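You operate a simulated robot arm through the tools that you are given. There is no shell and no other tool. Be economical: measure what you need, move in short steps, check, and stop when the job is done.

You run a simulated robot arm. Do the job below in one go: nothing can be reset, and whatever is moved stays where it is left.

JOB
Lamp check: key on, lights to SIDE, indicator up, hazard key on.
Fine: use the light switch and the indicator stalk.

It is judged by the outcome, as a careful person would: the job done as asked, and still so three seconds after it is handed in. It fails if anything else is knocked over, pushed out of place, dropped, spilled or broken.

ROBOT AND FRAMES
A 6-joint arm with a fingered hand, fixed in place. Base frame: the origin is at the foot of the arm, x ahead of it, y to its left, z up; the work surface is at about z = 40. Readings come in cm, degrees, newtons and seconds.
With the tool pointing down near the work surface it reaches from about 12 to 66 cm from the base axis. Its first joint turns from -166.0 to 166.0 degrees. Payload 4 kg.
The tool frame sits at the grasp point between the pads (the TCP): z along the fingers, y along the line on which they close. The tips reach 2.6 cm beyond it. Largest opening 14.8 cm; the body of the gripper starts 7.3 cm behind the TCP. The gripper is a hand of 3 fingers: y runs from the thumb to the fingers, the wrist lies at [0, 0, -23.9] in the tool frame.
Orientation is that of the tool frame in the base frame, as a unit quaternion [x, y, z, w]. With the fingers straight down and closing along the base's y, the tool's x points along the base's -x, its y along +y and its z along -z.

CONTROLS
- The arm moves only by the tool step_arm. Its argument "motion" is text: rows parted by semicolons, each of 6 numbers parted by spaces: the shift along the tool's x, y, z in cm, then the turn, a rotation vector about the tool's x, y, z in degrees. In form: tx ty tz ax ay az; .... A call has 1 to 20 rows; each row is the pose to reach, as a shift and turn from the pose commanded when the call began, along the tool's axes at that moment. Each row takes 0.2 s and may step no farther than 5 cm and 8.6 degrees from the row before; otherwise, the whole call is refused. Where a pose cannot be reached the arm comes as near as it can. A force on the tool above 40 N (or 10 N above the force at the start of the call, whichever is more), or a blocked arm, ends the call early, and 0.2 s more pass. In this call time passes only in rows, and 0.2 s behind the last. It gives the time, the measured TCP pose, the force on the tool (base axes), the opening and the grip force at its end, in the units of the frame above (readings bear some noise), with the torque about the TCP (base axes, N m) and any sound that the robot's microphone picked up, and new pictures: "show" is both (left out), scene, wrist or none.
- Cameras (640 x 400 px; columns grow to the right, rows downward): "scene" is fixed at [5.13, -49.99, 153.51]; the picture's right is [0.76, -0.65, 0.00], its down [-0.47, -0.55, -0.69] and it looks along [0.45, 0.53, -0.72] (base axes); focal length 289 px, centre (320, 200). "wrist" rides on the gripper at [6.8, -3.9, -9] in the tool frame; the picture's right is [0.50, 0.87, 0.00], its down [-0.66, 0.38, -0.65] and it looks along [-0.57, 0.33, 0.76] (tool axes); focal length 222 px, centre (320, 200).
- lift_body(by): slides the trunk up (or, below 0, down) by that many cm; the arm rides with it, the base frame stays. It gives what a move gives, with no picture.
- finger_targets(finger1, finger2, thumb_bend): sets how far each is bent, from 0 (flat) to 100 (curled in); at 30 the hand is open as for a grip, at 70 the pads meet at the TCP. One left out holds its place. A second passes; each finger stops where it meets its share of the squeeze, and holds until it gets a number again. It is the only way to open and close the hand. It gives what a move gives, with no picture; readings hold the bend of each and the force on the fingers (four entries, about 0 where the hand has none), thumb and palm.
- point_at(camera, pixels): for up to 12 pixels [column, row] of the newest picture of that camera ("zoom" is the newest enlarged one), the place [x, y, z] in the base frame of the surface seen there, good to about 0.3 cm. The clock stands still meanwhile.
- close_up(camera, box): a new picture of the part [left, top, right, bottom] of that camera's present view, enlarged. The clock stands still meanwhile.
- close_job(): hands the job in; it is judged then, once.

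Go step by step. Measure first, check grasps and placings, and put right what went wrong. The budget is 80 turns and 200 pictures, counting those below and the enlarged ones. Unless the task says otherwise, let go and move clear before handing in.

The tools are called after "Call:" as a command line: name --argument value ..., lists and objects as JSON in quotes. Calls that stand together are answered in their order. step_arm: Moves the arm, as the interface text tells. Its arguments: {"type":"object","properties":{"motion":{"type":"string"},"show":{"type":"string","enum":["both","scene","wrist","none"]}},"required":["motion"]} The other tools are called the same way: lift_body (by) slides the trunk up or down; finger_targets (finger1, finger2, thumb_bend) moves the fingers one by one; point_at (camera, pixels) gives the place of the surface under pixels of a picture; close_up (camera, box) takes an enlarged picture of a part of a camera's view; close_job () hands the job in.

At the start:

```text
time: 0.0
position: [48.7, 19.19, 117.78]
ee_rot: [0.0, 1.0, 0.0, 0.0]
force: [0.7, -0.3, -0.5]
wrist_torque: [0.0, 0.02, 0.01]
finger_gap: 14.78
grasp_force: 0.1
shape: jaw
bend: [30.0, 30.0, 30.0]
finger forces: [0.0, 0.0, 0.0, 0.0, 0.1, 0.0]
trunk travel left (down, up): [-50.0, 9.0]
```

scene: 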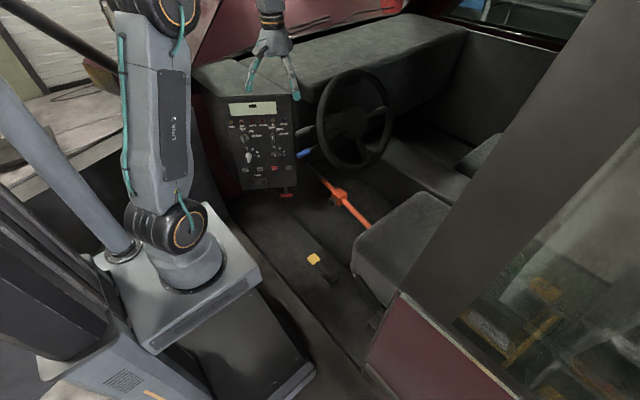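
wrist: 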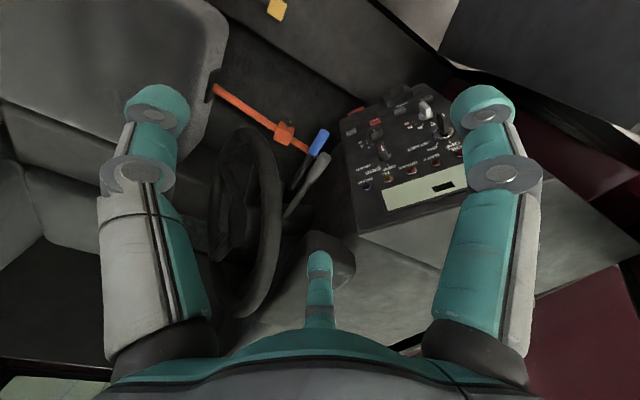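

The pictures show a dashboard panel at scene pixels (230-300, 100-190) and stalks near (305,153). I'll enlarge both.

Call:
close_up --camera "scene" --box '[215, 90, 311, 200]'

Call:
close_up --camera "wrist" --box '[340, 80, 480, 220]'

Call:
close_up --camera "wrist" --box '[200, 80, 380, 240]'

```text
3.64 times, centred on (263, 145) of scene
```

zoom: 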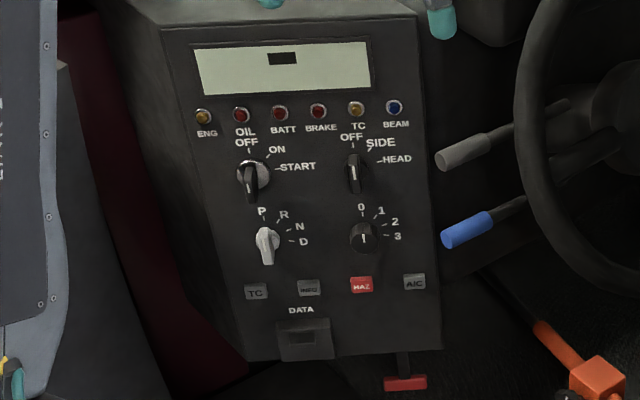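

```text
2.86 times, centred on (410, 150) of wrist
```

zoom: 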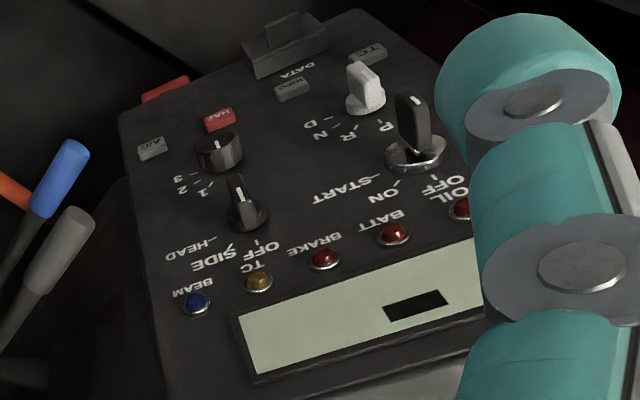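

```text
2.50 times, centred on (290, 160) of wrist
```

zoom: 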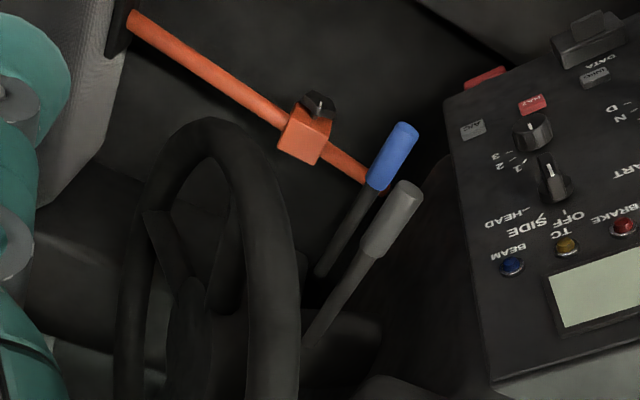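

The scene zoom shows the key switch at (253,175), the light switch at (355,172), HAZ at (361,285), a grey stalk and a blue stalk. I'll measure them.

Call:
close_up --camera "scene" --box '[215, 90, 311, 200]'

Call:
point_at --camera "zoom" --pixels '[[180, 60], [420, 55], [250, 345], [430, 335], [250, 195], [253, 165], [355, 185], [353, 158], [361, 285], [445, 160], [448, 240], [490, 218]]'

Call:
close_up --camera "scene" --box '[245, 122, 285, 147]'

Call:
close_up --camera "scene" --box '[275, 120, 315, 165]'

```text
3.64 times, centred on (263, 145) of scene
```

zoom: 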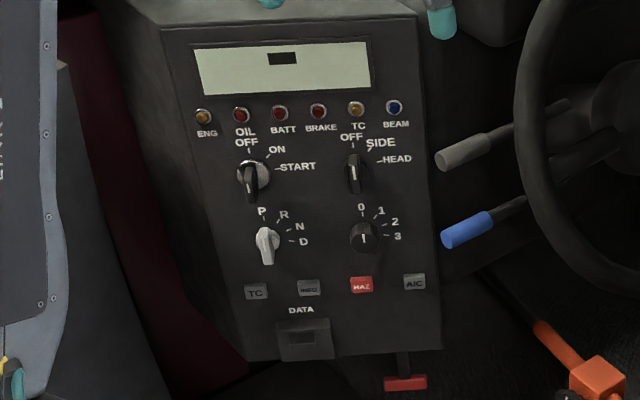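

```text
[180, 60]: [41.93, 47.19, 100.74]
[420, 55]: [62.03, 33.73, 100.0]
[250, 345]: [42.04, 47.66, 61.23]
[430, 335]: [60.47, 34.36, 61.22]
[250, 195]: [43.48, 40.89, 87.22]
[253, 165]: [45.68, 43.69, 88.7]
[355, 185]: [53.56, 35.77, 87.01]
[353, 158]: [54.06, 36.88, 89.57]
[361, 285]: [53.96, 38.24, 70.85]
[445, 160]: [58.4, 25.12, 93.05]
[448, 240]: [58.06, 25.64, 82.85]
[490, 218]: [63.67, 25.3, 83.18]
```

```text
16.00 times, centred on (265, 134) of scene
```

zoom: 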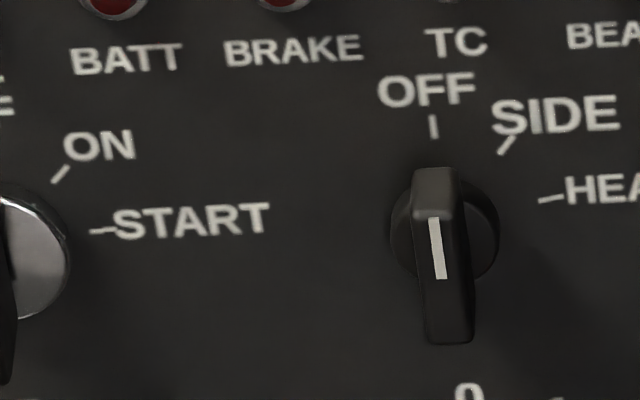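

```text
8.89 times, centred on (295, 142) of scene
```

zoom: 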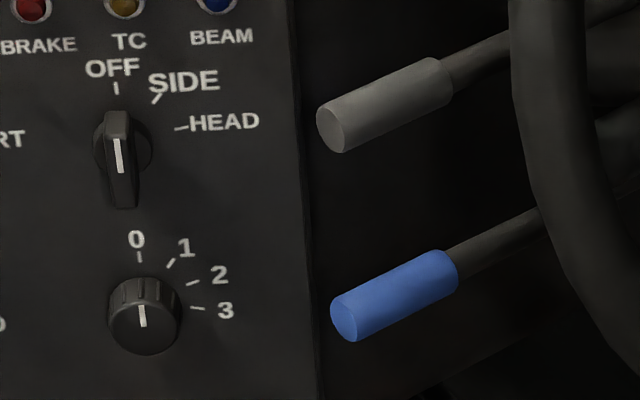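

The panel is vertical, facing (-0.56,-0.83). The light switch is in the OFF position at (440,250). I'll pitch the hand to face the panel, staying at the present height.

Call:
step_arm --motion "0 0 0 -3.37 -6.31 -3.37; 0 0 0 -6.74 -12.62 -6.74; 0 0 0 -10.11 -18.92 -10.11; 0 0 0 -13.48 -25.23 -13.48; 0 0 0 -16.85 -31.54 -16.85; 0 0 0 -20.22 -37.85 -20.22; 0 0 0 -23.58 -44.15 -23.58; 0 0 0 -26.95 -50.46 -26.95; 0 0 0 -30.32 -56.77 -30.32; 0 0 0 -33.69 -63.08 -33.69; 0 0 0 -37.06 -69.38 -37.06; 0 0 0 -40.43 -75.69 -40.43; 0 0 0 -43.8 -82 -43.8"

```text
time: 2.8
position: [27.94, 25.81, 136.79]
ee_rot: [-0.329, 0.685, 0.294, 0.58]
force: [-6.7, -2.8, 4.7]
wrist_torque: [-0.31, 0.17, -0.41]
finger_gap: 14.79
grasp_force: 0.2
shape: jaw
bend: [30.0, 30.0, 30.0]
finger forces: [0.1, 0.0, 0.0, 0.1, 0.0, 0.0]
out of reach, approached as far as the arm can: row 8, 9, 10, 11, 12, 13
trunk travel left (down, up): [-50.0, 9.0]
```

scene: 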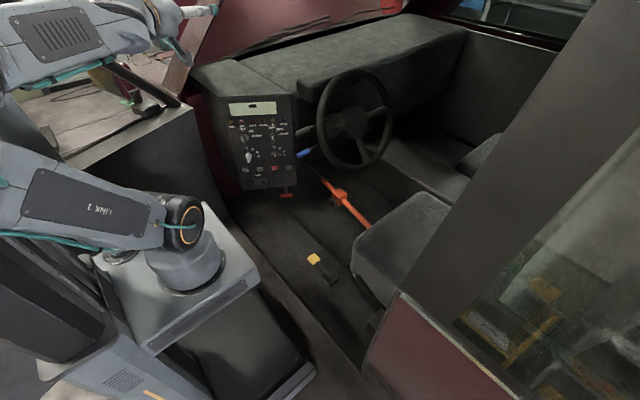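
wrist: 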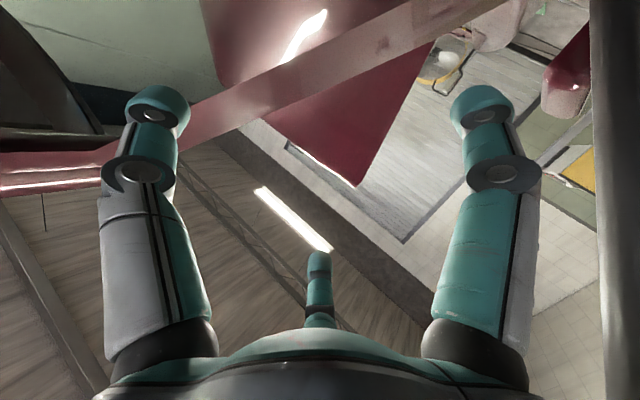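

The arm folded its elbow back and stopped short at (27.9,25.8,136.8), though its orientation is nearly right. I'll check the shoulder's height and any contact before going on.

Call:
point_at --camera "scene" --pixels '[[180, 225], [185, 270], [250, 270], [20, 190], [60, 50], [160, 100], [150, 20], [187, 50], [185, 100], [125, 250], [40, 330]]'

Call:
step_arm --motion "0 0 0 0 0 0" --show "none"

```text
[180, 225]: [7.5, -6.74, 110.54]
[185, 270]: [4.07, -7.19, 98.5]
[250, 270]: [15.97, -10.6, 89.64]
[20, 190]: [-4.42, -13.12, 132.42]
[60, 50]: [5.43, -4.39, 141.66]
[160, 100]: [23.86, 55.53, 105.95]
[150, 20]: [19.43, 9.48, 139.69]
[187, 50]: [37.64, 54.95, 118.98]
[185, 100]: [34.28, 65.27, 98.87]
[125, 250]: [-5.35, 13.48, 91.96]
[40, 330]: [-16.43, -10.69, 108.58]
```

```text
time: 3.2
position: [26.81, 24.43, 138.7]
ee_rot: [-0.325, 0.666, 0.302, 0.599]
force: [0.6, 0.1, -0.1]
wrist_torque: [0.01, 0.01, -0.03]
finger_gap: 14.8
grasp_force: 0.0
shape: jaw
bend: [30.0, 30.0, 30.0]
finger forces: [0.1, 0.0, 0.1, 0.1, 0.0, 0.0]
trunk travel left (down, up): [-50.0, 9.0]
```

There's no contact and the hand is nearly level, pointing at the panel. I'll move forward, down and right in tool axes while correcting the small tilt.

Call:
step_arm --motion "1 -1 3 -0.7 -1.1 -0.2; 3 -2 6 -1.4 -2.2 -0.4; 6 -3 9 -2 -3.3 -0.5; 9.5 -5 11 -2.7 -4.4 -0.7; 13 -7 12 -3.4 -5.6 -0.9; 17 -9 12 -3.4 -5.6 -0.9"

```text
time: 4.6
position: [30.84, 25.17, 138.15]
ee_rot: [-0.292, 0.688, 0.255, 0.614]
force: [0.1, -0.8, 0.0]
wrist_torque: [-0.03, -0.03, -0.03]
finger_gap: 14.8
grasp_force: 0.0
shape: jaw
bend: [30.0, 30.0, 30.0]
finger forces: [0.0, 0.0, 0.1, 0.0, 0.0, 0.0]
out of reach, approached as far as the arm can: row 1, 2, 3, 4, 5, 6
trunk travel left (down, up): [-50.0, 9.0]
```

scene: 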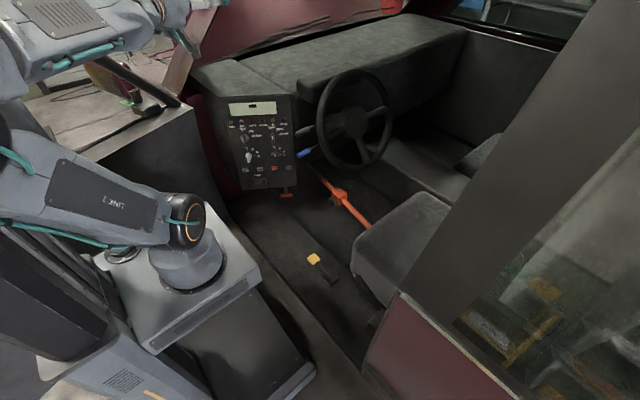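
wrist: 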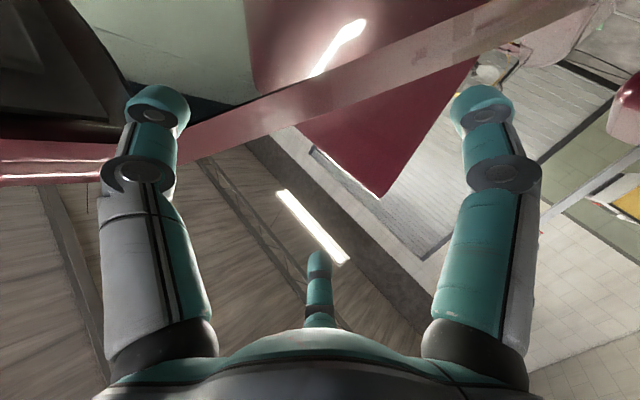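

The arm is stuck in a poor posture: the shoulder at z≈103 is too high and the elbow is folded back. There is free space below, so I'll lower the trunk and try to move forward.

Call:
lift_body --by -30

Call:
step_arm --motion "0 0 2 0 0 0; 0 0 4 0 0 0; 0 0 6 0 0 0"

```text
time: 7.6
position: [30.81, 25.38, 108.24]
ee_rot: [-0.292, 0.688, 0.254, 0.614]
force: [-0.1, -0.2, -0.1]
wrist_torque: [0.03, 0.0, -0.01]
finger_gap: 14.79
grasp_force: 0.2
shape: jaw
bend: [30.0, 30.0, 30.0]
finger forces: [0.0, 0.0, 0.0, 0.0, 0.0, 0.0]
trunk travel left (down, up): [-20.0, 39.0]
```

```text
time: 8.4
position: [34.75, 29.8, 107.66]
ee_rot: [-0.293, 0.688, 0.255, 0.613]
force: [0.0, 0.0, 0.5]
wrist_torque: [0.02, -0.01, -0.01]
finger_gap: 14.83
grasp_force: 0.1
shape: jaw
bend: [30.0, 30.0, 30.0]
finger forces: [0.0, 0.1, 0.1, 0.0, 0.0, 0.0]
out of reach, approached as far as the arm can: row 1
trunk travel left (down, up): [-20.0, 39.0]
```

scene: 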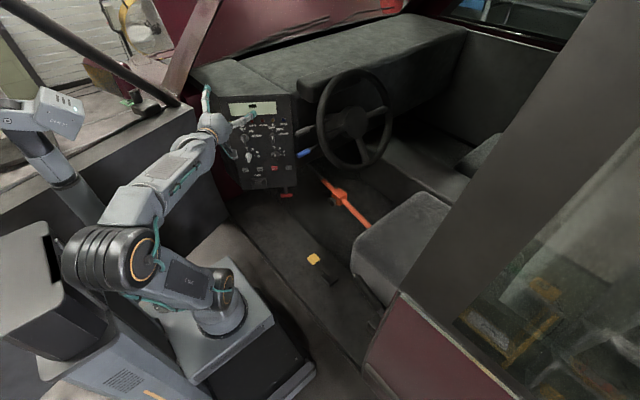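
wrist: 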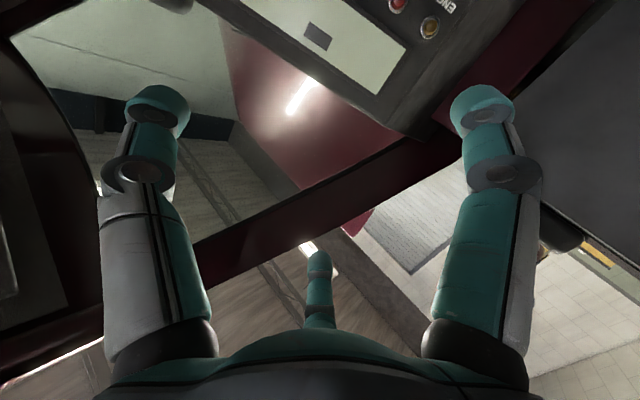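

It moves well now. I'll level the hand to the panel normal and go down in front of the key switch at u≈13.5, z≈88.

Call:
step_arm --motion "3.88 -0.1 1.3 -2.06 -1.36 0; 7.76 -0.2 2.6 -4.12 -2.7 0; 11.64 -0.3 3.9 -6.2 -4.1 0; 15.5 -0.4 5.2 -8.2 -5.4 0; 19.4 -0.4 6.5 -10.3 -6.8 -0.1"

```text
time: 9.6
position: [40.91, 33.5, 89.2]
ee_rot: [-0.332, 0.624, 0.333, 0.624]
force: [-0.5, -0.9, 0.3]
wrist_torque: [0.03, 0.02, -0.02]
finger_gap: 14.79
grasp_force: 0.1
shape: jaw
bend: [30.0, 30.0, 30.0]
finger forces: [0.1, 0.1, 0.0, 0.0, 0.0, 0.1]
out of reach, approached as far as the arm can: row 3, 4, 5
trunk travel left (down, up): [-20.0, 39.0]
```

scene: 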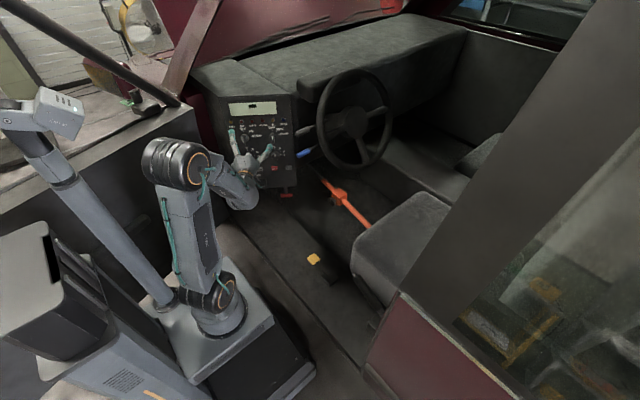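
wrist: 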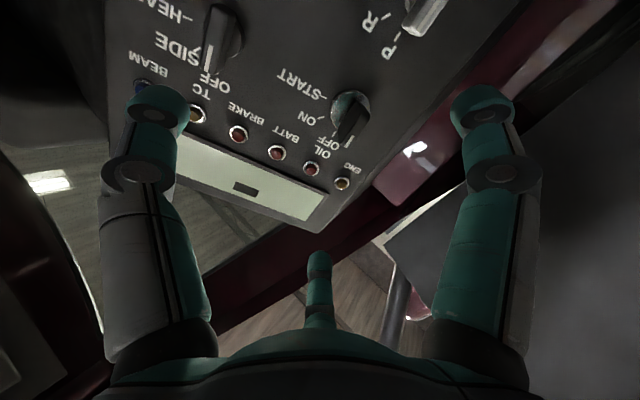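

The hand now faces the panel squarely at (40.9,33.5,89.2), and the key is visible at wrist (350,120). I'll enlarge that and measure it.

Call:
close_up --camera "wrist" --box '[290, 60, 410, 180]'

Call:
point_at --camera "zoom" --pixels '[[250, 160], [345, 160], [300, 300], [190, 250], [330, 350], [200, 120]]'

Call:
close_up --camera "scene" --box '[225, 100, 305, 190]'

```text
3.33 times, centred on (350, 120) of wrist
```

zoom: 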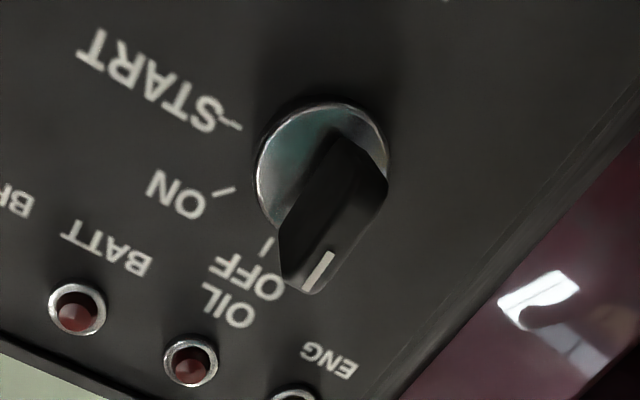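

```text
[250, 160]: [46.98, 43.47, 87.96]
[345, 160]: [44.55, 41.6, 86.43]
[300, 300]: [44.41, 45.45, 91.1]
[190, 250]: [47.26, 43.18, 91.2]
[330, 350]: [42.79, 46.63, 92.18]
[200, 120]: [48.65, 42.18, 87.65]
```

```text
4.44 times, centred on (265, 145) of scene
```

zoom: 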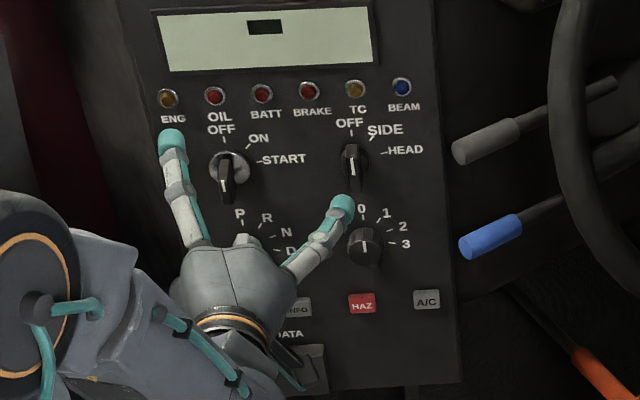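

The key's white mark points to OFF. I'll measure the tick marks on the panel to find the pivots.

Call:
point_at --camera "zoom" --pixels '[[225, 140], [248, 148], [260, 162], [350, 131], [372, 137], [384, 153], [222, 170], [226, 195], [351, 155], [353, 172], [350, 305], [372, 303]]'

```text
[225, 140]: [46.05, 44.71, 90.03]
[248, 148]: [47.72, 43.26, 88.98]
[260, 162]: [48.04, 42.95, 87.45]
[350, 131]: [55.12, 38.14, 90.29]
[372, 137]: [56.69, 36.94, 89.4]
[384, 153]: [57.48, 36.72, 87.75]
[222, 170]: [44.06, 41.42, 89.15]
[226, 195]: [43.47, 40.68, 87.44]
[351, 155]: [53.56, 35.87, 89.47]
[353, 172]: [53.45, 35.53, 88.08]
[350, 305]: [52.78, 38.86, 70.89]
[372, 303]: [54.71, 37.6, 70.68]
```

The key pivot works out to u=13.3, z=87.0 and the light pivot to u=24.5, z=87.2, with ON and SIDE about 45° clockwise of OFF. I'll align with the key first.

Call:
step_arm --motion "1.1 1 1 0 0 0; 2.2 2 2 0 0 0"

Call:
finger_targets --finger1 48 --finger2 48 --thumb_bend 48

```text
time: 10.2
position: [40.3, 36.45, 86.91]
ee_rot: [-0.332, 0.624, 0.332, 0.624]
force: [0.1, 0.2, 0.9]
wrist_torque: [-0.04, -0.02, -0.02]
finger_gap: 14.8
grasp_force: 0.1
shape: jaw
bend: [30.0, 30.0, 30.0]
finger forces: [0.0, 0.0, 0.0, 0.0, 0.1, 0.1]
trunk travel left (down, up): [-20.0, 39.0]
```

scene: 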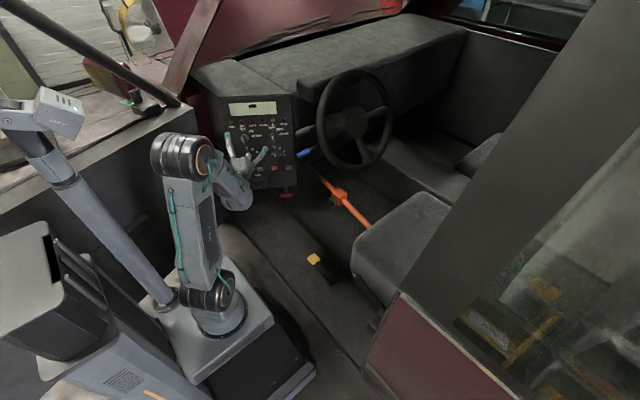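
wrist: 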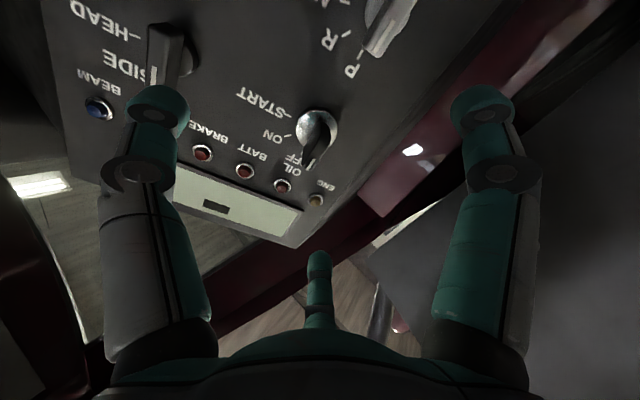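

```text
time: 11.2
position: [40.19, 36.55, 86.9]
ee_rot: [-0.331, 0.625, 0.331, 0.625]
force: [-0.4, -0.2, -0.3]
wrist_torque: [0.02, 0.0, 0.0]
finger_gap: 6.91
grasp_force: 0.0
shape: fingers
bend: [48.0, 48.0, 48.0]
finger forces: [0.0, 0.1, 0.0, 0.1, 0.0, 0.0]
trunk travel left (down, up): [-20.0, 39.0]
```

I'm aligned at u=13.05, z=86.9, a=52.7, with the gap narrowed to 6.9. Now I'll advance about 6 cm so the fingers straddle the key.

Call:
step_arm --motion "0 -0.2 2 0 0 0; 0 -0.2 4 0 0 0; 0 -0.2 5 0 0 0; 0 -0.2 6 0 0 0"

Call:
close_up --camera "scene" --box '[225, 110, 295, 180]'

```text
time: 12.2
position: [43.99, 41.58, 86.77]
ee_rot: [-0.332, 0.624, 0.332, 0.624]
force: [0.2, 0.2, 0.1]
wrist_torque: [-0.03, 0.0, 0.01]
finger_gap: 6.91
grasp_force: 0.1
shape: fingers
bend: [48.0, 48.0, 48.0]
finger forces: [0.1, 0.0, 0.0, 0.0, 0.1, 0.0]
trunk travel left (down, up): [-20.0, 39.0]
```

scene: 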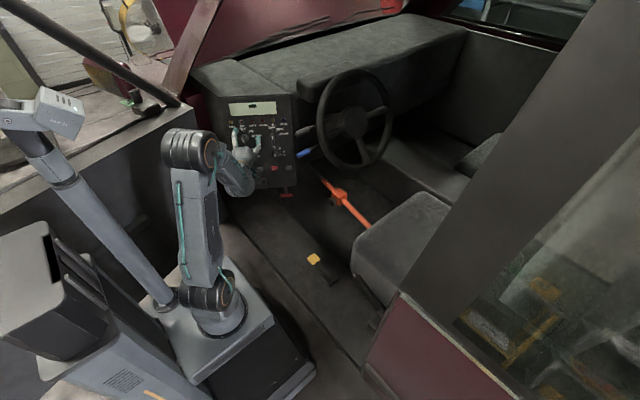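
wrist: 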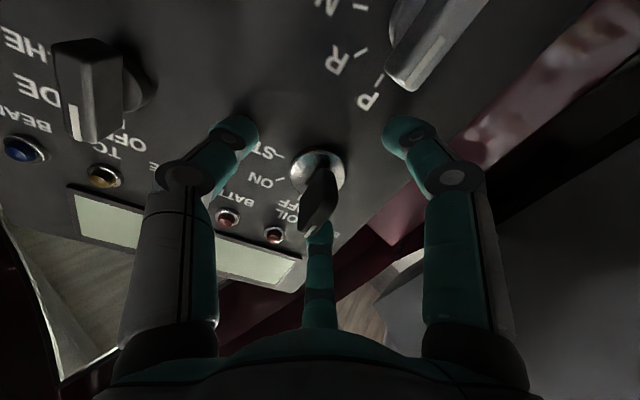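

```text
5.71 times, centred on (260, 145) of scene
```

zoom: 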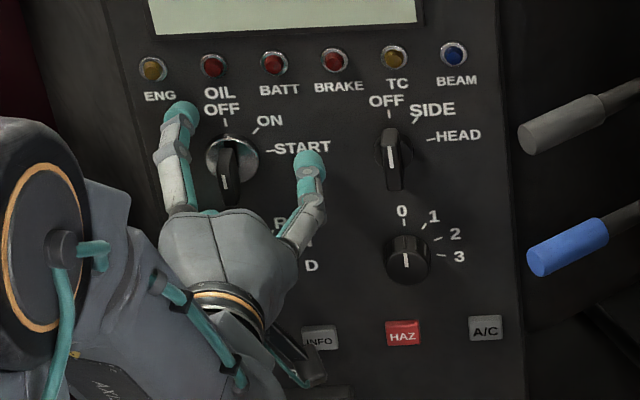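

The fingers straddle the key at a=59.0, u=13.35. Closing on it.

Call:
finger_targets --finger1 68 --finger2 68 --thumb_bend 68

Call:
close_up --camera "wrist" --box '[160, 80, 480, 300]'

```text
time: 13.2
position: [44.07, 41.47, 86.75]
ee_rot: [-0.331, 0.624, 0.332, 0.625]
force: [-2.4, -4.7, 2.8]
wrist_torque: [0.06, -0.01, -0.02]
finger_gap: 1.86
grasp_force: 7.3
shape: fingers
bend: [64.0, 60.0, 64.0]
finger forces: [3.3, 6.5, 0.0, 0.0, 5.3, 0.0]
trunk travel left (down, up): [-20.0, 39.0]
```

```text
1.82 times, centred on (320, 190) of wrist
```

zoom: 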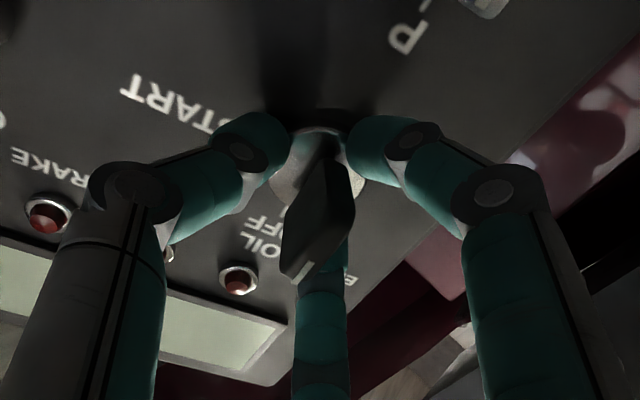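

All three digits grip the key. I'll twist it clockwise 45° about the tool axis.

Call:
step_arm --motion "0 0 0 0 0 7.5; 0 0 0 0 0 15; 0 0 0 0 0 22.5; 0 0 0 0 0 30; 0 0 0 0 0 37.5; 0 0 0 0 0 44"

Call:
close_up --camera "wrist" --box '[160, 80, 480, 300]'

Call:
close_up --camera "scene" --box '[225, 110, 295, 180]'

```text
time: 14.6
position: [43.87, 41.31, 86.81]
ee_rot: [-0.073, 0.703, 0.542, 0.454]
force: [-5.3, -0.7, 1.6]
wrist_torque: [0.13, -0.04, 0.07]
finger_gap: 1.46
grasp_force: 7.9
shape: fingers
bend: [63.0, 62.0, 67.0]
finger forces: [5.5, 7.3, 0.0, 0.1, 2.5, 0.1]
trunk travel left (down, up): [-20.0, 39.0]
```

scene: 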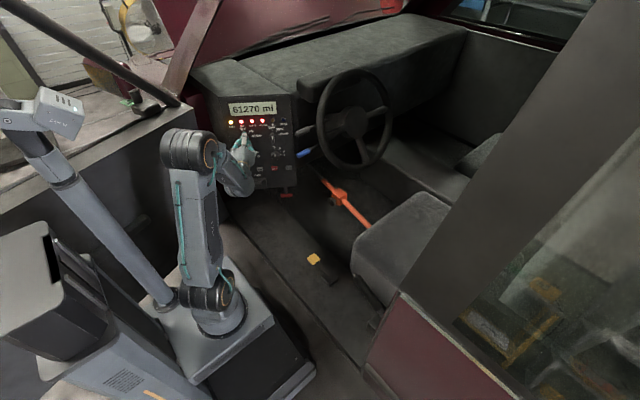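
wrist: 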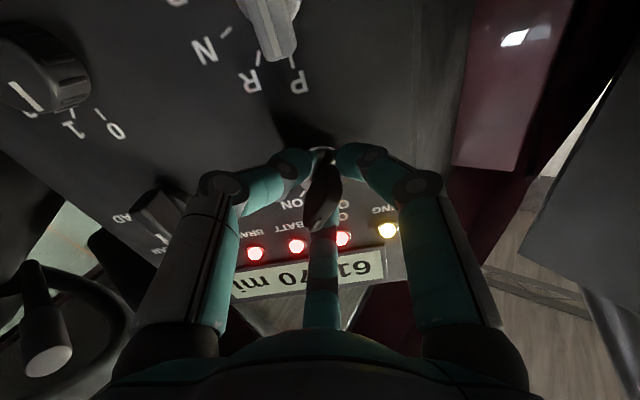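

```text
1.82 times, centred on (320, 190) of wrist
```

zoom: 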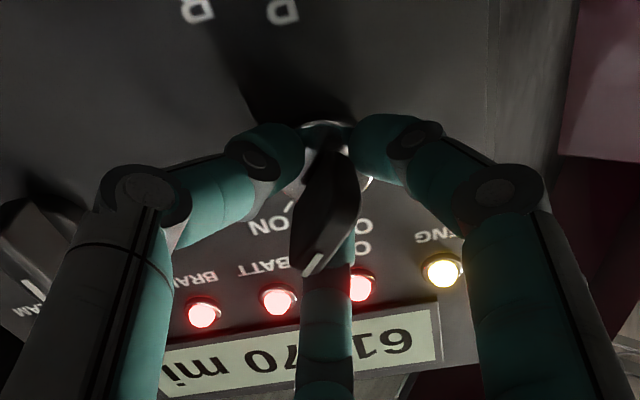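

```text
5.71 times, centred on (260, 145) of scene
```

zoom: 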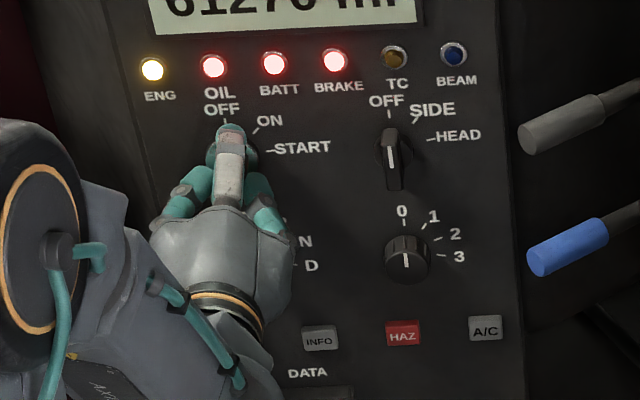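

The warning lamps and "61270 mi" are lit, so the key is at ON. I'll release and back straight off.

Call:
finger_targets --finger1 45 --finger2 45 --thumb_bend 45

Call:
step_arm --motion "0 0 -3 0 0 0; 0 0 -7 0 0 0; 0 0 -7 0 0 -8; 0 0 -7 0 0 -16; 0 0 -7 0 0 -24; 0 0 -7 0 0 -32; 0 0 -7 0 0 -40; 0 0 -7 0 0 -44"

Call:
close_up --camera "scene" --box '[225, 110, 295, 180]'

```text
time: 15.6
position: [43.76, 41.46, 86.8]
ee_rot: [-0.073, 0.703, 0.541, 0.455]
force: [-1.0, 0.1, 0.8]
wrist_torque: [-0.03, -0.01, -0.01]
finger_gap: 7.83
grasp_force: 0.1
shape: fingers
bend: [45.0, 45.0, 45.0]
finger forces: [0.0, 0.1, 0.1, 0.0, 0.0, 0.0]
trunk travel left (down, up): [-20.0, 39.0]
```

```text
time: 17.4
position: [40.38, 35.92, 87.16]
ee_rot: [-0.333, 0.624, 0.331, 0.625]
force: [0.2, 0.0, -0.4]
wrist_torque: [0.0, -0.01, -0.03]
finger_gap: 7.81
grasp_force: 0.0
shape: fingers
bend: [45.0, 45.0, 45.0]
finger forces: [0.0, 0.1, 0.0, 0.0, 0.0, 0.0]
out of reach, approached as far as the arm can: row 2, 3, 4, 5, 6, 7, 8
trunk travel left (down, up): [-20.0, 39.0]
```

scene: 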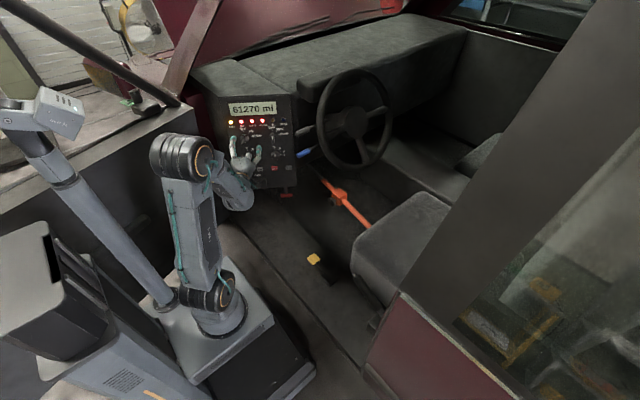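
wrist: 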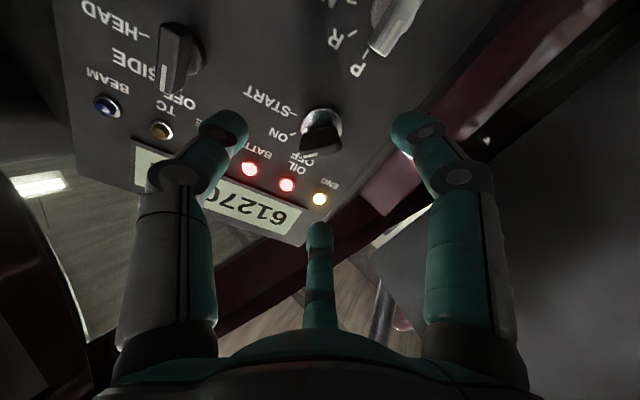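

```text
5.71 times, centred on (260, 145) of scene
```

zoom: 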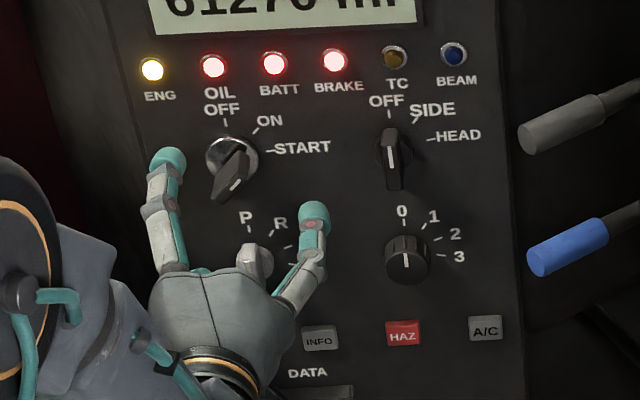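

The key stays at ON. I'll shift 11 cm right to the light switch, then advance.

Call:
step_arm --motion "0 -4 0 0 0 0; 0 -8 0 0 0 0; 0 -11 0 0 0 0; 0 -11 3 0 0 0" --show "none"

Call:
close_up --camera "scene" --box '[225, 110, 305, 180]'

```text
time: 18.4
position: [51.21, 32.35, 87.19]
ee_rot: [-0.331, 0.625, 0.331, 0.625]
force: [-0.2, 0.5, 0.3]
wrist_torque: [0.04, -0.02, 0.01]
finger_gap: 7.81
grasp_force: 0.1
shape: fingers
bend: [45.0, 45.0, 45.0]
finger forces: [0.0, 0.0, 0.0, 0.1, 0.0, 0.0]
trunk travel left (down, up): [-20.0, 39.0]
```

```text
5.71 times, centred on (265, 145) of scene
```

zoom: 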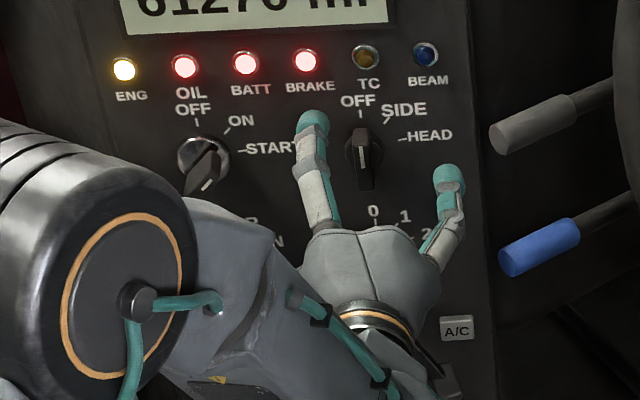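

I'm aligned at u=24.5, a=55.4. Advancing 4.2 cm and gripping the light switch.

Call:
step_arm --motion "0 0 2 0 0 0; 0 0 3.2 0 0 0; 0 0 4.1 0 0 0" --show "none"

Call:
finger_targets --finger1 68 --finger2 68 --thumb_bend 68

Call:
close_up --camera "wrist" --box '[160, 80, 480, 300]'

```text
time: 19.4
position: [53.35, 35.21, 87.04]
ee_rot: [-0.329, 0.627, 0.332, 0.624]
force: [-24.0, -27.5, 2.7]
wrist_torque: [-0.01, -0.23, -1.93]
finger_gap: 7.75
grasp_force: 18.3
shape: fingers
bend: [45.0, 45.0, 44.0]
finger forces: [0.0, 0.5, 0.1, 0.1, 35.8, 0.0]
trunk travel left (down, up): [-20.0, 39.0]
stopped in row 3: the force on the tool passed its limit at 41 N (the readings are from after the stop); the commanded pose is now the measured one
```

```text
time: 20.4
position: [53.46, 35.44, 87.12]
ee_rot: [-0.33, 0.627, 0.332, 0.623]
force: [-16.7, -16.6, -1.5]
wrist_torque: [-0.01, -0.07, 0.29]
finger_gap: 2.04
grasp_force: 19.9
shape: fingers
bend: [61.0, 61.0, 65.0]
finger forces: [16.2, 17.9, 0.1, 0.0, 4.9, 0.0]
trunk travel left (down, up): [-20.0, 39.0]
```

```text
1.82 times, centred on (320, 190) of wrist
```

zoom: 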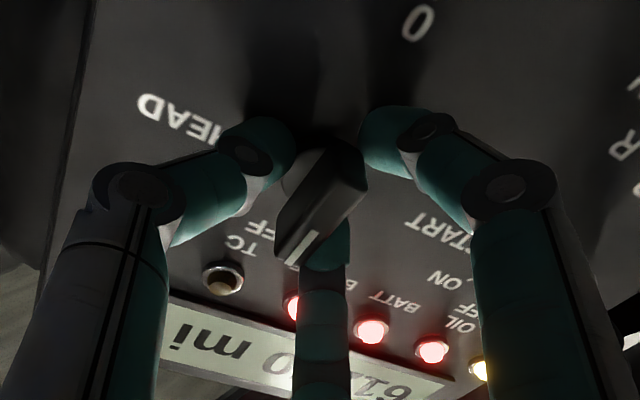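

A fingertip touched the panel and there are about 24 N against the normal. I'll loosen the grip, back off 0.7 cm and grip again.

Call:
finger_targets --finger1 50 --finger2 50 --thumb_bend 50

Call:
step_arm --motion "0 0 -0.8 0 0 0" --show "none"

Call:
finger_targets --finger1 68 --finger2 68 --thumb_bend 68

```text
time: 21.3
position: [53.4, 35.36, 87.03]
ee_rot: [-0.329, 0.628, 0.331, 0.623]
force: [-21.2, -27.1, 1.0]
wrist_torque: [0.05, -0.11, -0.18]
finger_gap: 4.69
grasp_force: 17.0
shape: fingers
bend: [53.0, 54.0, 54.0]
finger forces: [7.6, 10.8, 0.1, 0.0, 15.8, 0.0]
trunk travel left (down, up): [-20.0, 39.0]
stopped: the force on the tool passed its limit at 40 N (the readings are from after the stop); the commanded pose is now the measured one
```

```text
time: 21.7
position: [53.05, 35.1, 86.86]
ee_rot: [-0.329, 0.627, 0.331, 0.623]
force: [-0.9, 0.0, -0.2]
wrist_torque: [0.03, -0.01, -0.04]
finger_gap: 6.12
grasp_force: 0.1
shape: fingers
bend: [50.0, 50.0, 50.0]
finger forces: [0.0, 0.0, 0.0, 0.0, 0.0, 0.1]
trunk travel left (down, up): [-20.0, 39.0]
```

```text
time: 22.7
position: [53.16, 35.01, 86.96]
ee_rot: [-0.33, 0.628, 0.331, 0.623]
force: [-4.7, 2.3, -2.1]
wrist_torque: [-0.04, -0.01, 0.11]
finger_gap: 1.71
grasp_force: 5.9
shape: fingers
bend: [62.0, 62.0, 67.0]
finger forces: [5.2, 4.9, 0.1, 0.0, 2.4, 0.0]
trunk travel left (down, up): [-20.0, 39.0]
```

The tip now grips free of the panel. Twisting 44° clockwise to SIDE.

Call:
step_arm --motion "0 0 0 0 0 7.5; 0 0 0 0 0 15; 0 0 0 0 0 22.5; 0 0 0 0 0 30; 0 0 0 0 0 37.5; 0 0 0 0 0 44" --show "none"

Call:
close_up --camera "wrist" --box '[160, 80, 480, 300]'

Call:
close_up --camera "scene" --box '[225, 110, 305, 180]'

```text
time: 24.1
position: [52.99, 34.93, 86.9]
ee_rot: [-0.071, 0.705, 0.542, 0.453]
force: [-5.8, 6.5, 3.0]
wrist_torque: [-0.03, -0.11, 0.17]
finger_gap: 1.63
grasp_force: 6.2
shape: fingers
bend: [61.0, 63.0, 68.0]
finger forces: [5.7, 5.2, 0.1, 0.0, 1.1, 0.0]
trunk travel left (down, up): [-20.0, 39.0]
```

```text
1.82 times, centred on (320, 190) of wrist
```

zoom: 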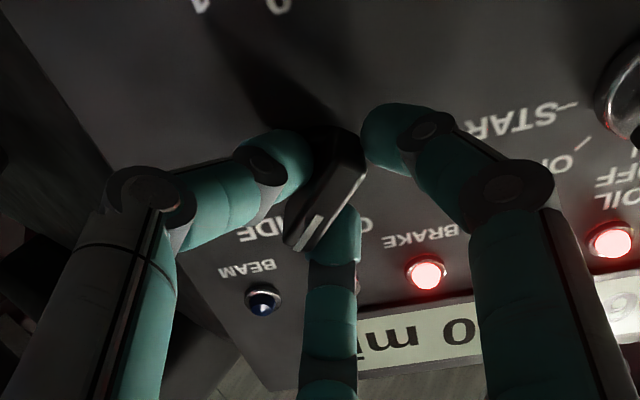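

```text
5.71 times, centred on (265, 145) of scene
```

zoom: 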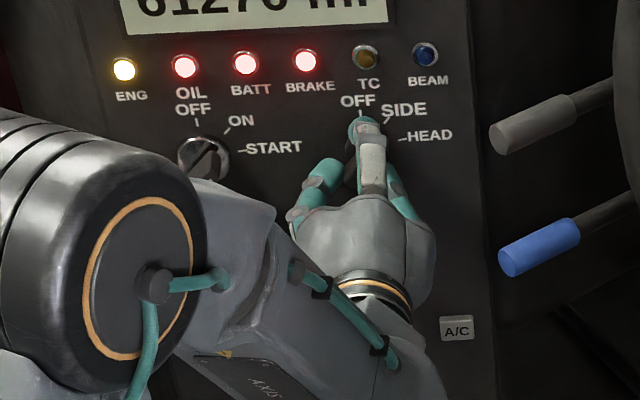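

It seems to have turned. I'll release, back off and check the pointer.

Call:
finger_targets --finger1 45 --finger2 45 --thumb_bend 45

Call:
step_arm --motion "0 0 -3 0 0 0; 0 0 -6 0 0 0; 0 0 -6 0 0 -8; 0 0 -6 0 0 -16; 0 0 -6 0 0 -24; 0 0 -6 0 0 -32; 0 0 -6 0 0 -40; 0 0 -6 0 0 -44"

Call:
close_up --camera "scene" --box '[225, 110, 305, 180]'

```text
time: 25.1
position: [53.11, 34.84, 86.96]
ee_rot: [-0.07, 0.705, 0.54, 0.454]
force: [-0.1, 0.1, 0.1]
wrist_torque: [-0.02, 0.0, 0.02]
finger_gap: 7.77
grasp_force: 0.0
shape: fingers
bend: [45.0, 45.0, 45.0]
finger forces: [0.0, 0.0, 0.0, 0.0, 0.0, 0.0]
trunk travel left (down, up): [-20.0, 39.0]
```

```text
time: 26.9
position: [49.65, 29.97, 87.0]
ee_rot: [-0.33, 0.628, 0.33, 0.623]
force: [-0.5, -0.3, -0.4]
wrist_torque: [0.0, 0.01, 0.02]
finger_gap: 7.79
grasp_force: 0.0
shape: fingers
bend: [45.0, 45.0, 45.0]
finger forces: [0.0, 0.1, 0.0, 0.0, 0.0, 0.0]
trunk travel left (down, up): [-20.0, 39.0]
```

scene: 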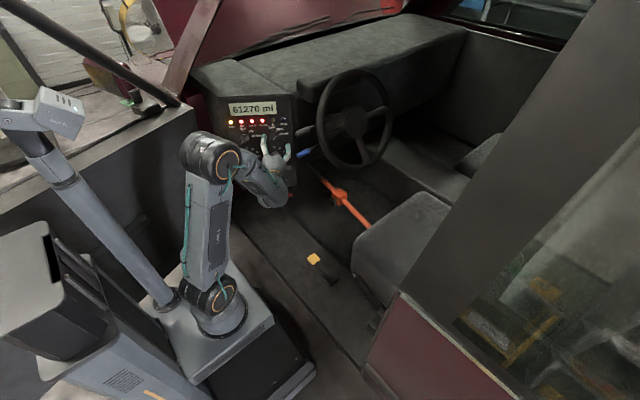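
wrist: 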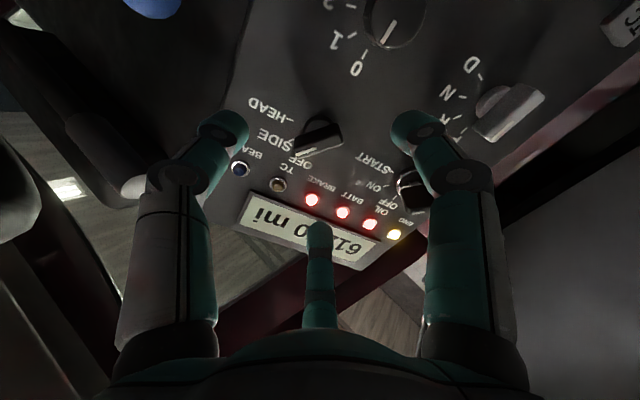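

```text
5.71 times, centred on (265, 145) of scene
```

zoom: 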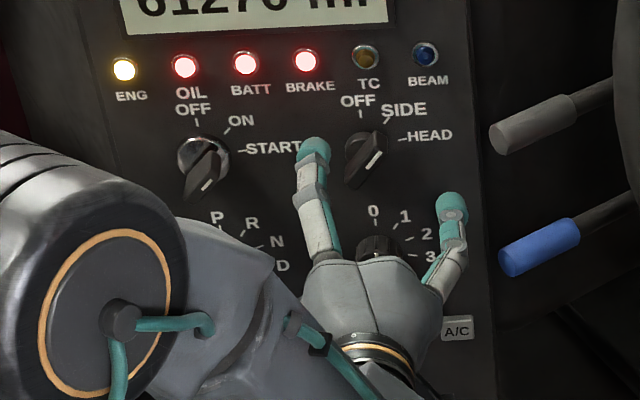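

The light switch points to SIDE. Next come the stalks; I'll look for markings that tell the indicator apart.

Call:
close_up --camera "scene" --box '[284, 122, 324, 147]'

Call:
close_up --camera "scene" --box '[284, 138, 324, 163]'

Call:
close_up --camera "scene" --box '[290, 60, 410, 180]'

Call:
close_up --camera "wrist" --box '[0, 0, 240, 240]'

```text
16.00 times, centred on (304, 134) of scene
```

zoom: 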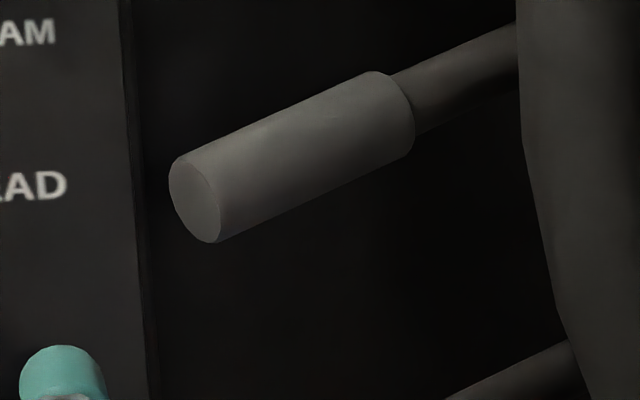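

```text
16.00 times, centred on (304, 150) of scene
```

zoom: 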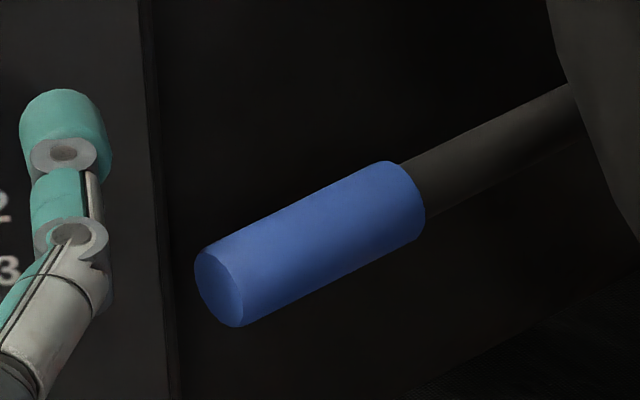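

```text
3.33 times, centred on (350, 120) of scene
```

zoom: 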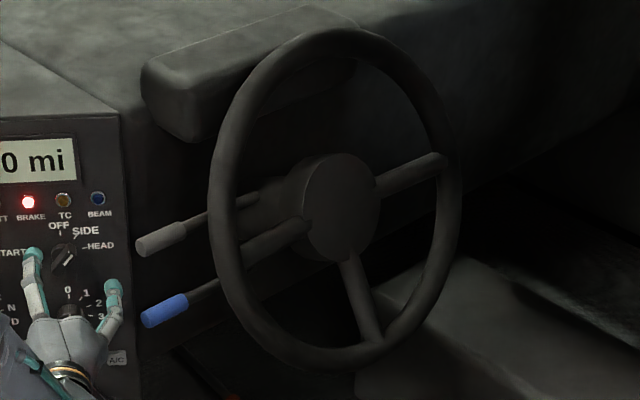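

```text
1.67 times, centred on (120, 120) of wrist
```

zoom: 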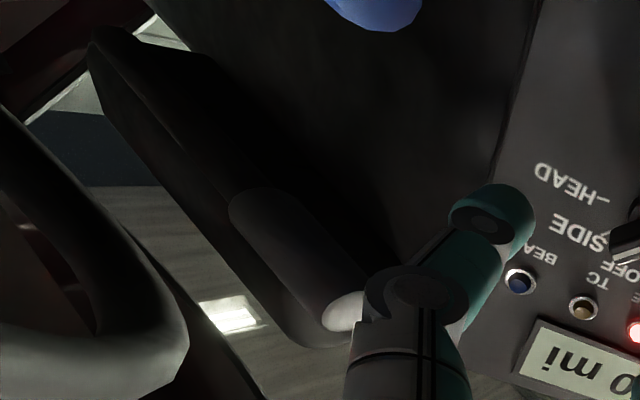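

Neither stalk has a label. The upper grey one is in the normal indicator place on the column's left; the lower blue one looks like a retarder or other lever. I'll measure the grey stalk.

Call:
close_up --camera "scene" --box '[284, 112, 364, 162]'

Call:
point_at --camera "zoom" --pixels '[[98, 178], [120, 170], [160, 150], [195, 132], [225, 120], [245, 110], [110, 305], [150, 285], [265, 140], [330, 120], [290, 260], [375, 130]]'

```text
8.00 times, centred on (324, 137) of scene
```

zoom: 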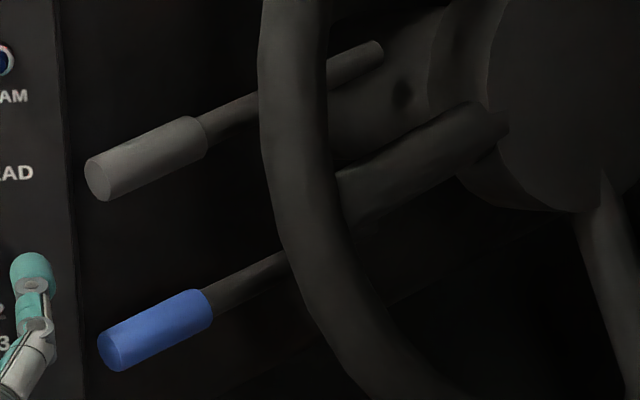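

```text
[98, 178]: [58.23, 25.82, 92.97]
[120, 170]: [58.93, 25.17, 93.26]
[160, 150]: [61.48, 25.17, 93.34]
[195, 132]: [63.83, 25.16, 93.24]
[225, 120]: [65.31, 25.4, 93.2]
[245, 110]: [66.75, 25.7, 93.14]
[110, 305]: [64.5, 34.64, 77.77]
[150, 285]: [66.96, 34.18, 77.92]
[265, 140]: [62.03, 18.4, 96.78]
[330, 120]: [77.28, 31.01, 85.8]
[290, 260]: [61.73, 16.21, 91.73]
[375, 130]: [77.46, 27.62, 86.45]
```

The grey stalk runs along +x at about y=25.8, z=92.7, with its tip at x=58.2; the wheel rim sits nearer at y≈17. I'll close the hand and turn it to point along +x so it can push the stalk from below.

Call:
finger_targets --finger1 70 --finger2 70 --thumb_bend 70

Call:
step_arm --motion "-0.2 -1 -1.5 0 0 0; -0.4 -2 -3 8 0 0; -0.6 -3.1 -4 16 0 0; -1 -3.1 -4 24 0 0; -1 -3.1 -4 32 0 0; -1 -3.1 -4 40 0 0; -1 -3.1 -4 48 0 0; -1 -3.1 -4 56 0 0"

```text
time: 27.9
position: [49.72, 29.87, 86.95]
ee_rot: [-0.329, 0.628, 0.331, 0.623]
force: [0.7, 0.2, 0.6]
wrist_torque: [-0.03, 0.0, 0.04]
finger_gap: 0.05
grasp_force: 0.1
shape: fingers
bend: [69.0, 69.0, 70.0]
finger forces: [0.0, 0.0, 0.0, 0.0, 0.0, 0.1]
trunk travel left (down, up): [-20.0, 39.0]
```

```text
time: 29.7
position: [50.06, 24.86, 87.89]
ee_rot: [0.003, 0.709, -0.004, 0.705]
force: [-1.2, -0.6, -0.2]
wrist_torque: [0.0, 0.0, 0.03]
finger_gap: 0.02
grasp_force: 0.1
shape: fingers
bend: [69.0, 69.0, 70.0]
finger forces: [0.0, 0.0, 0.0, 0.1, 0.0, 0.0]
trunk travel left (down, up): [-20.0, 39.0]
```

scene: 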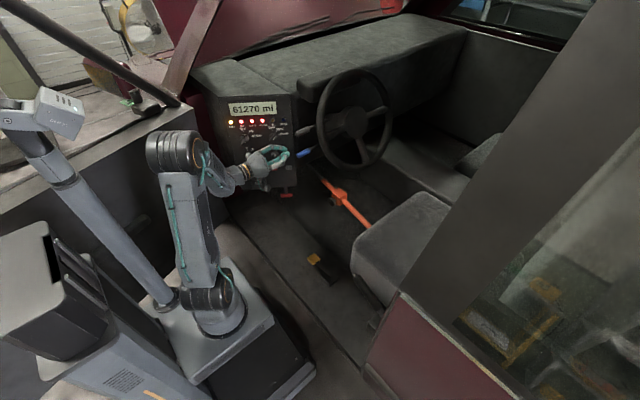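
wrist: 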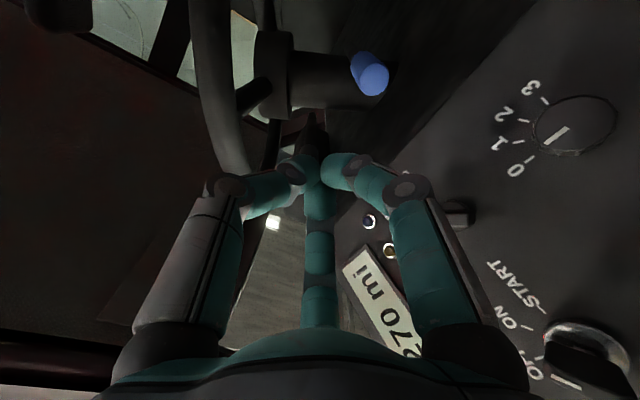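

The hand points along +x with the closed tips at z≈87.9, between the two stalks' heights. I'll advance so the tips sit under the grey grip.

Call:
step_arm --motion "0 0.9 4 0 0 0; 0 0.9 7 0 0 0; 0 0.9 8.8 0 0 0"

Call:
close_up --camera "scene" --box '[254, 112, 334, 172]'

```text
time: 30.5
position: [58.82, 25.76, 88.0]
ee_rot: [0.002, 0.71, -0.003, 0.704]
force: [0.2, -0.5, 0.7]
wrist_torque: [0.02, -0.01, 0.0]
finger_gap: 0.03
grasp_force: 0.0
shape: fingers
bend: [69.0, 69.0, 70.0]
finger forces: [0.0, 0.1, 0.1, 0.1, 0.0, 0.1]
trunk travel left (down, up): [-20.0, 39.0]
```

scene: 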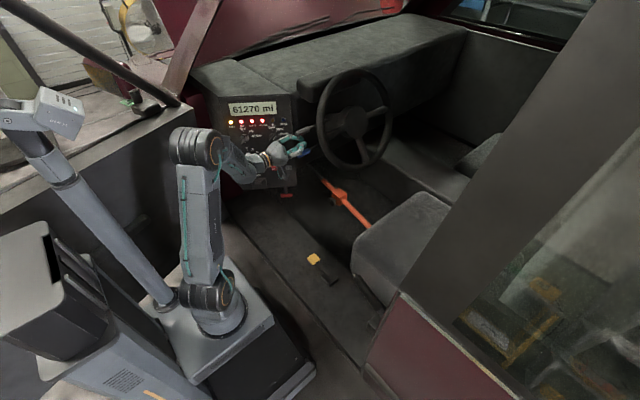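
wrist: 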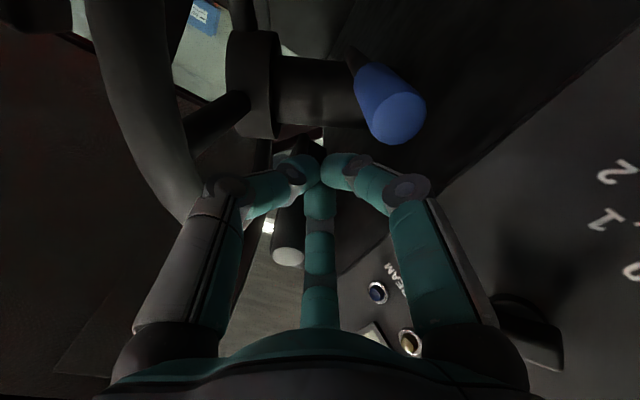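

```text
6.67 times, centred on (294, 142) of scene
```

zoom: 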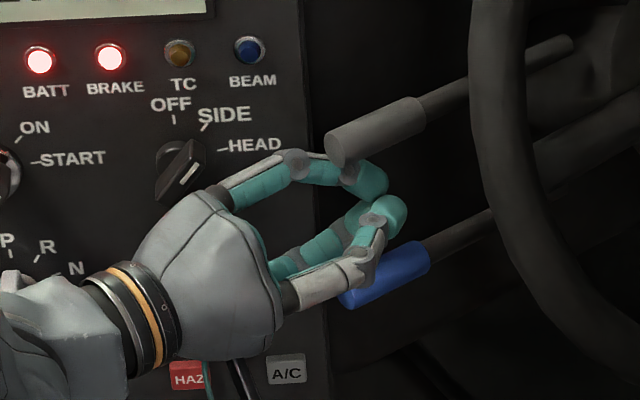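

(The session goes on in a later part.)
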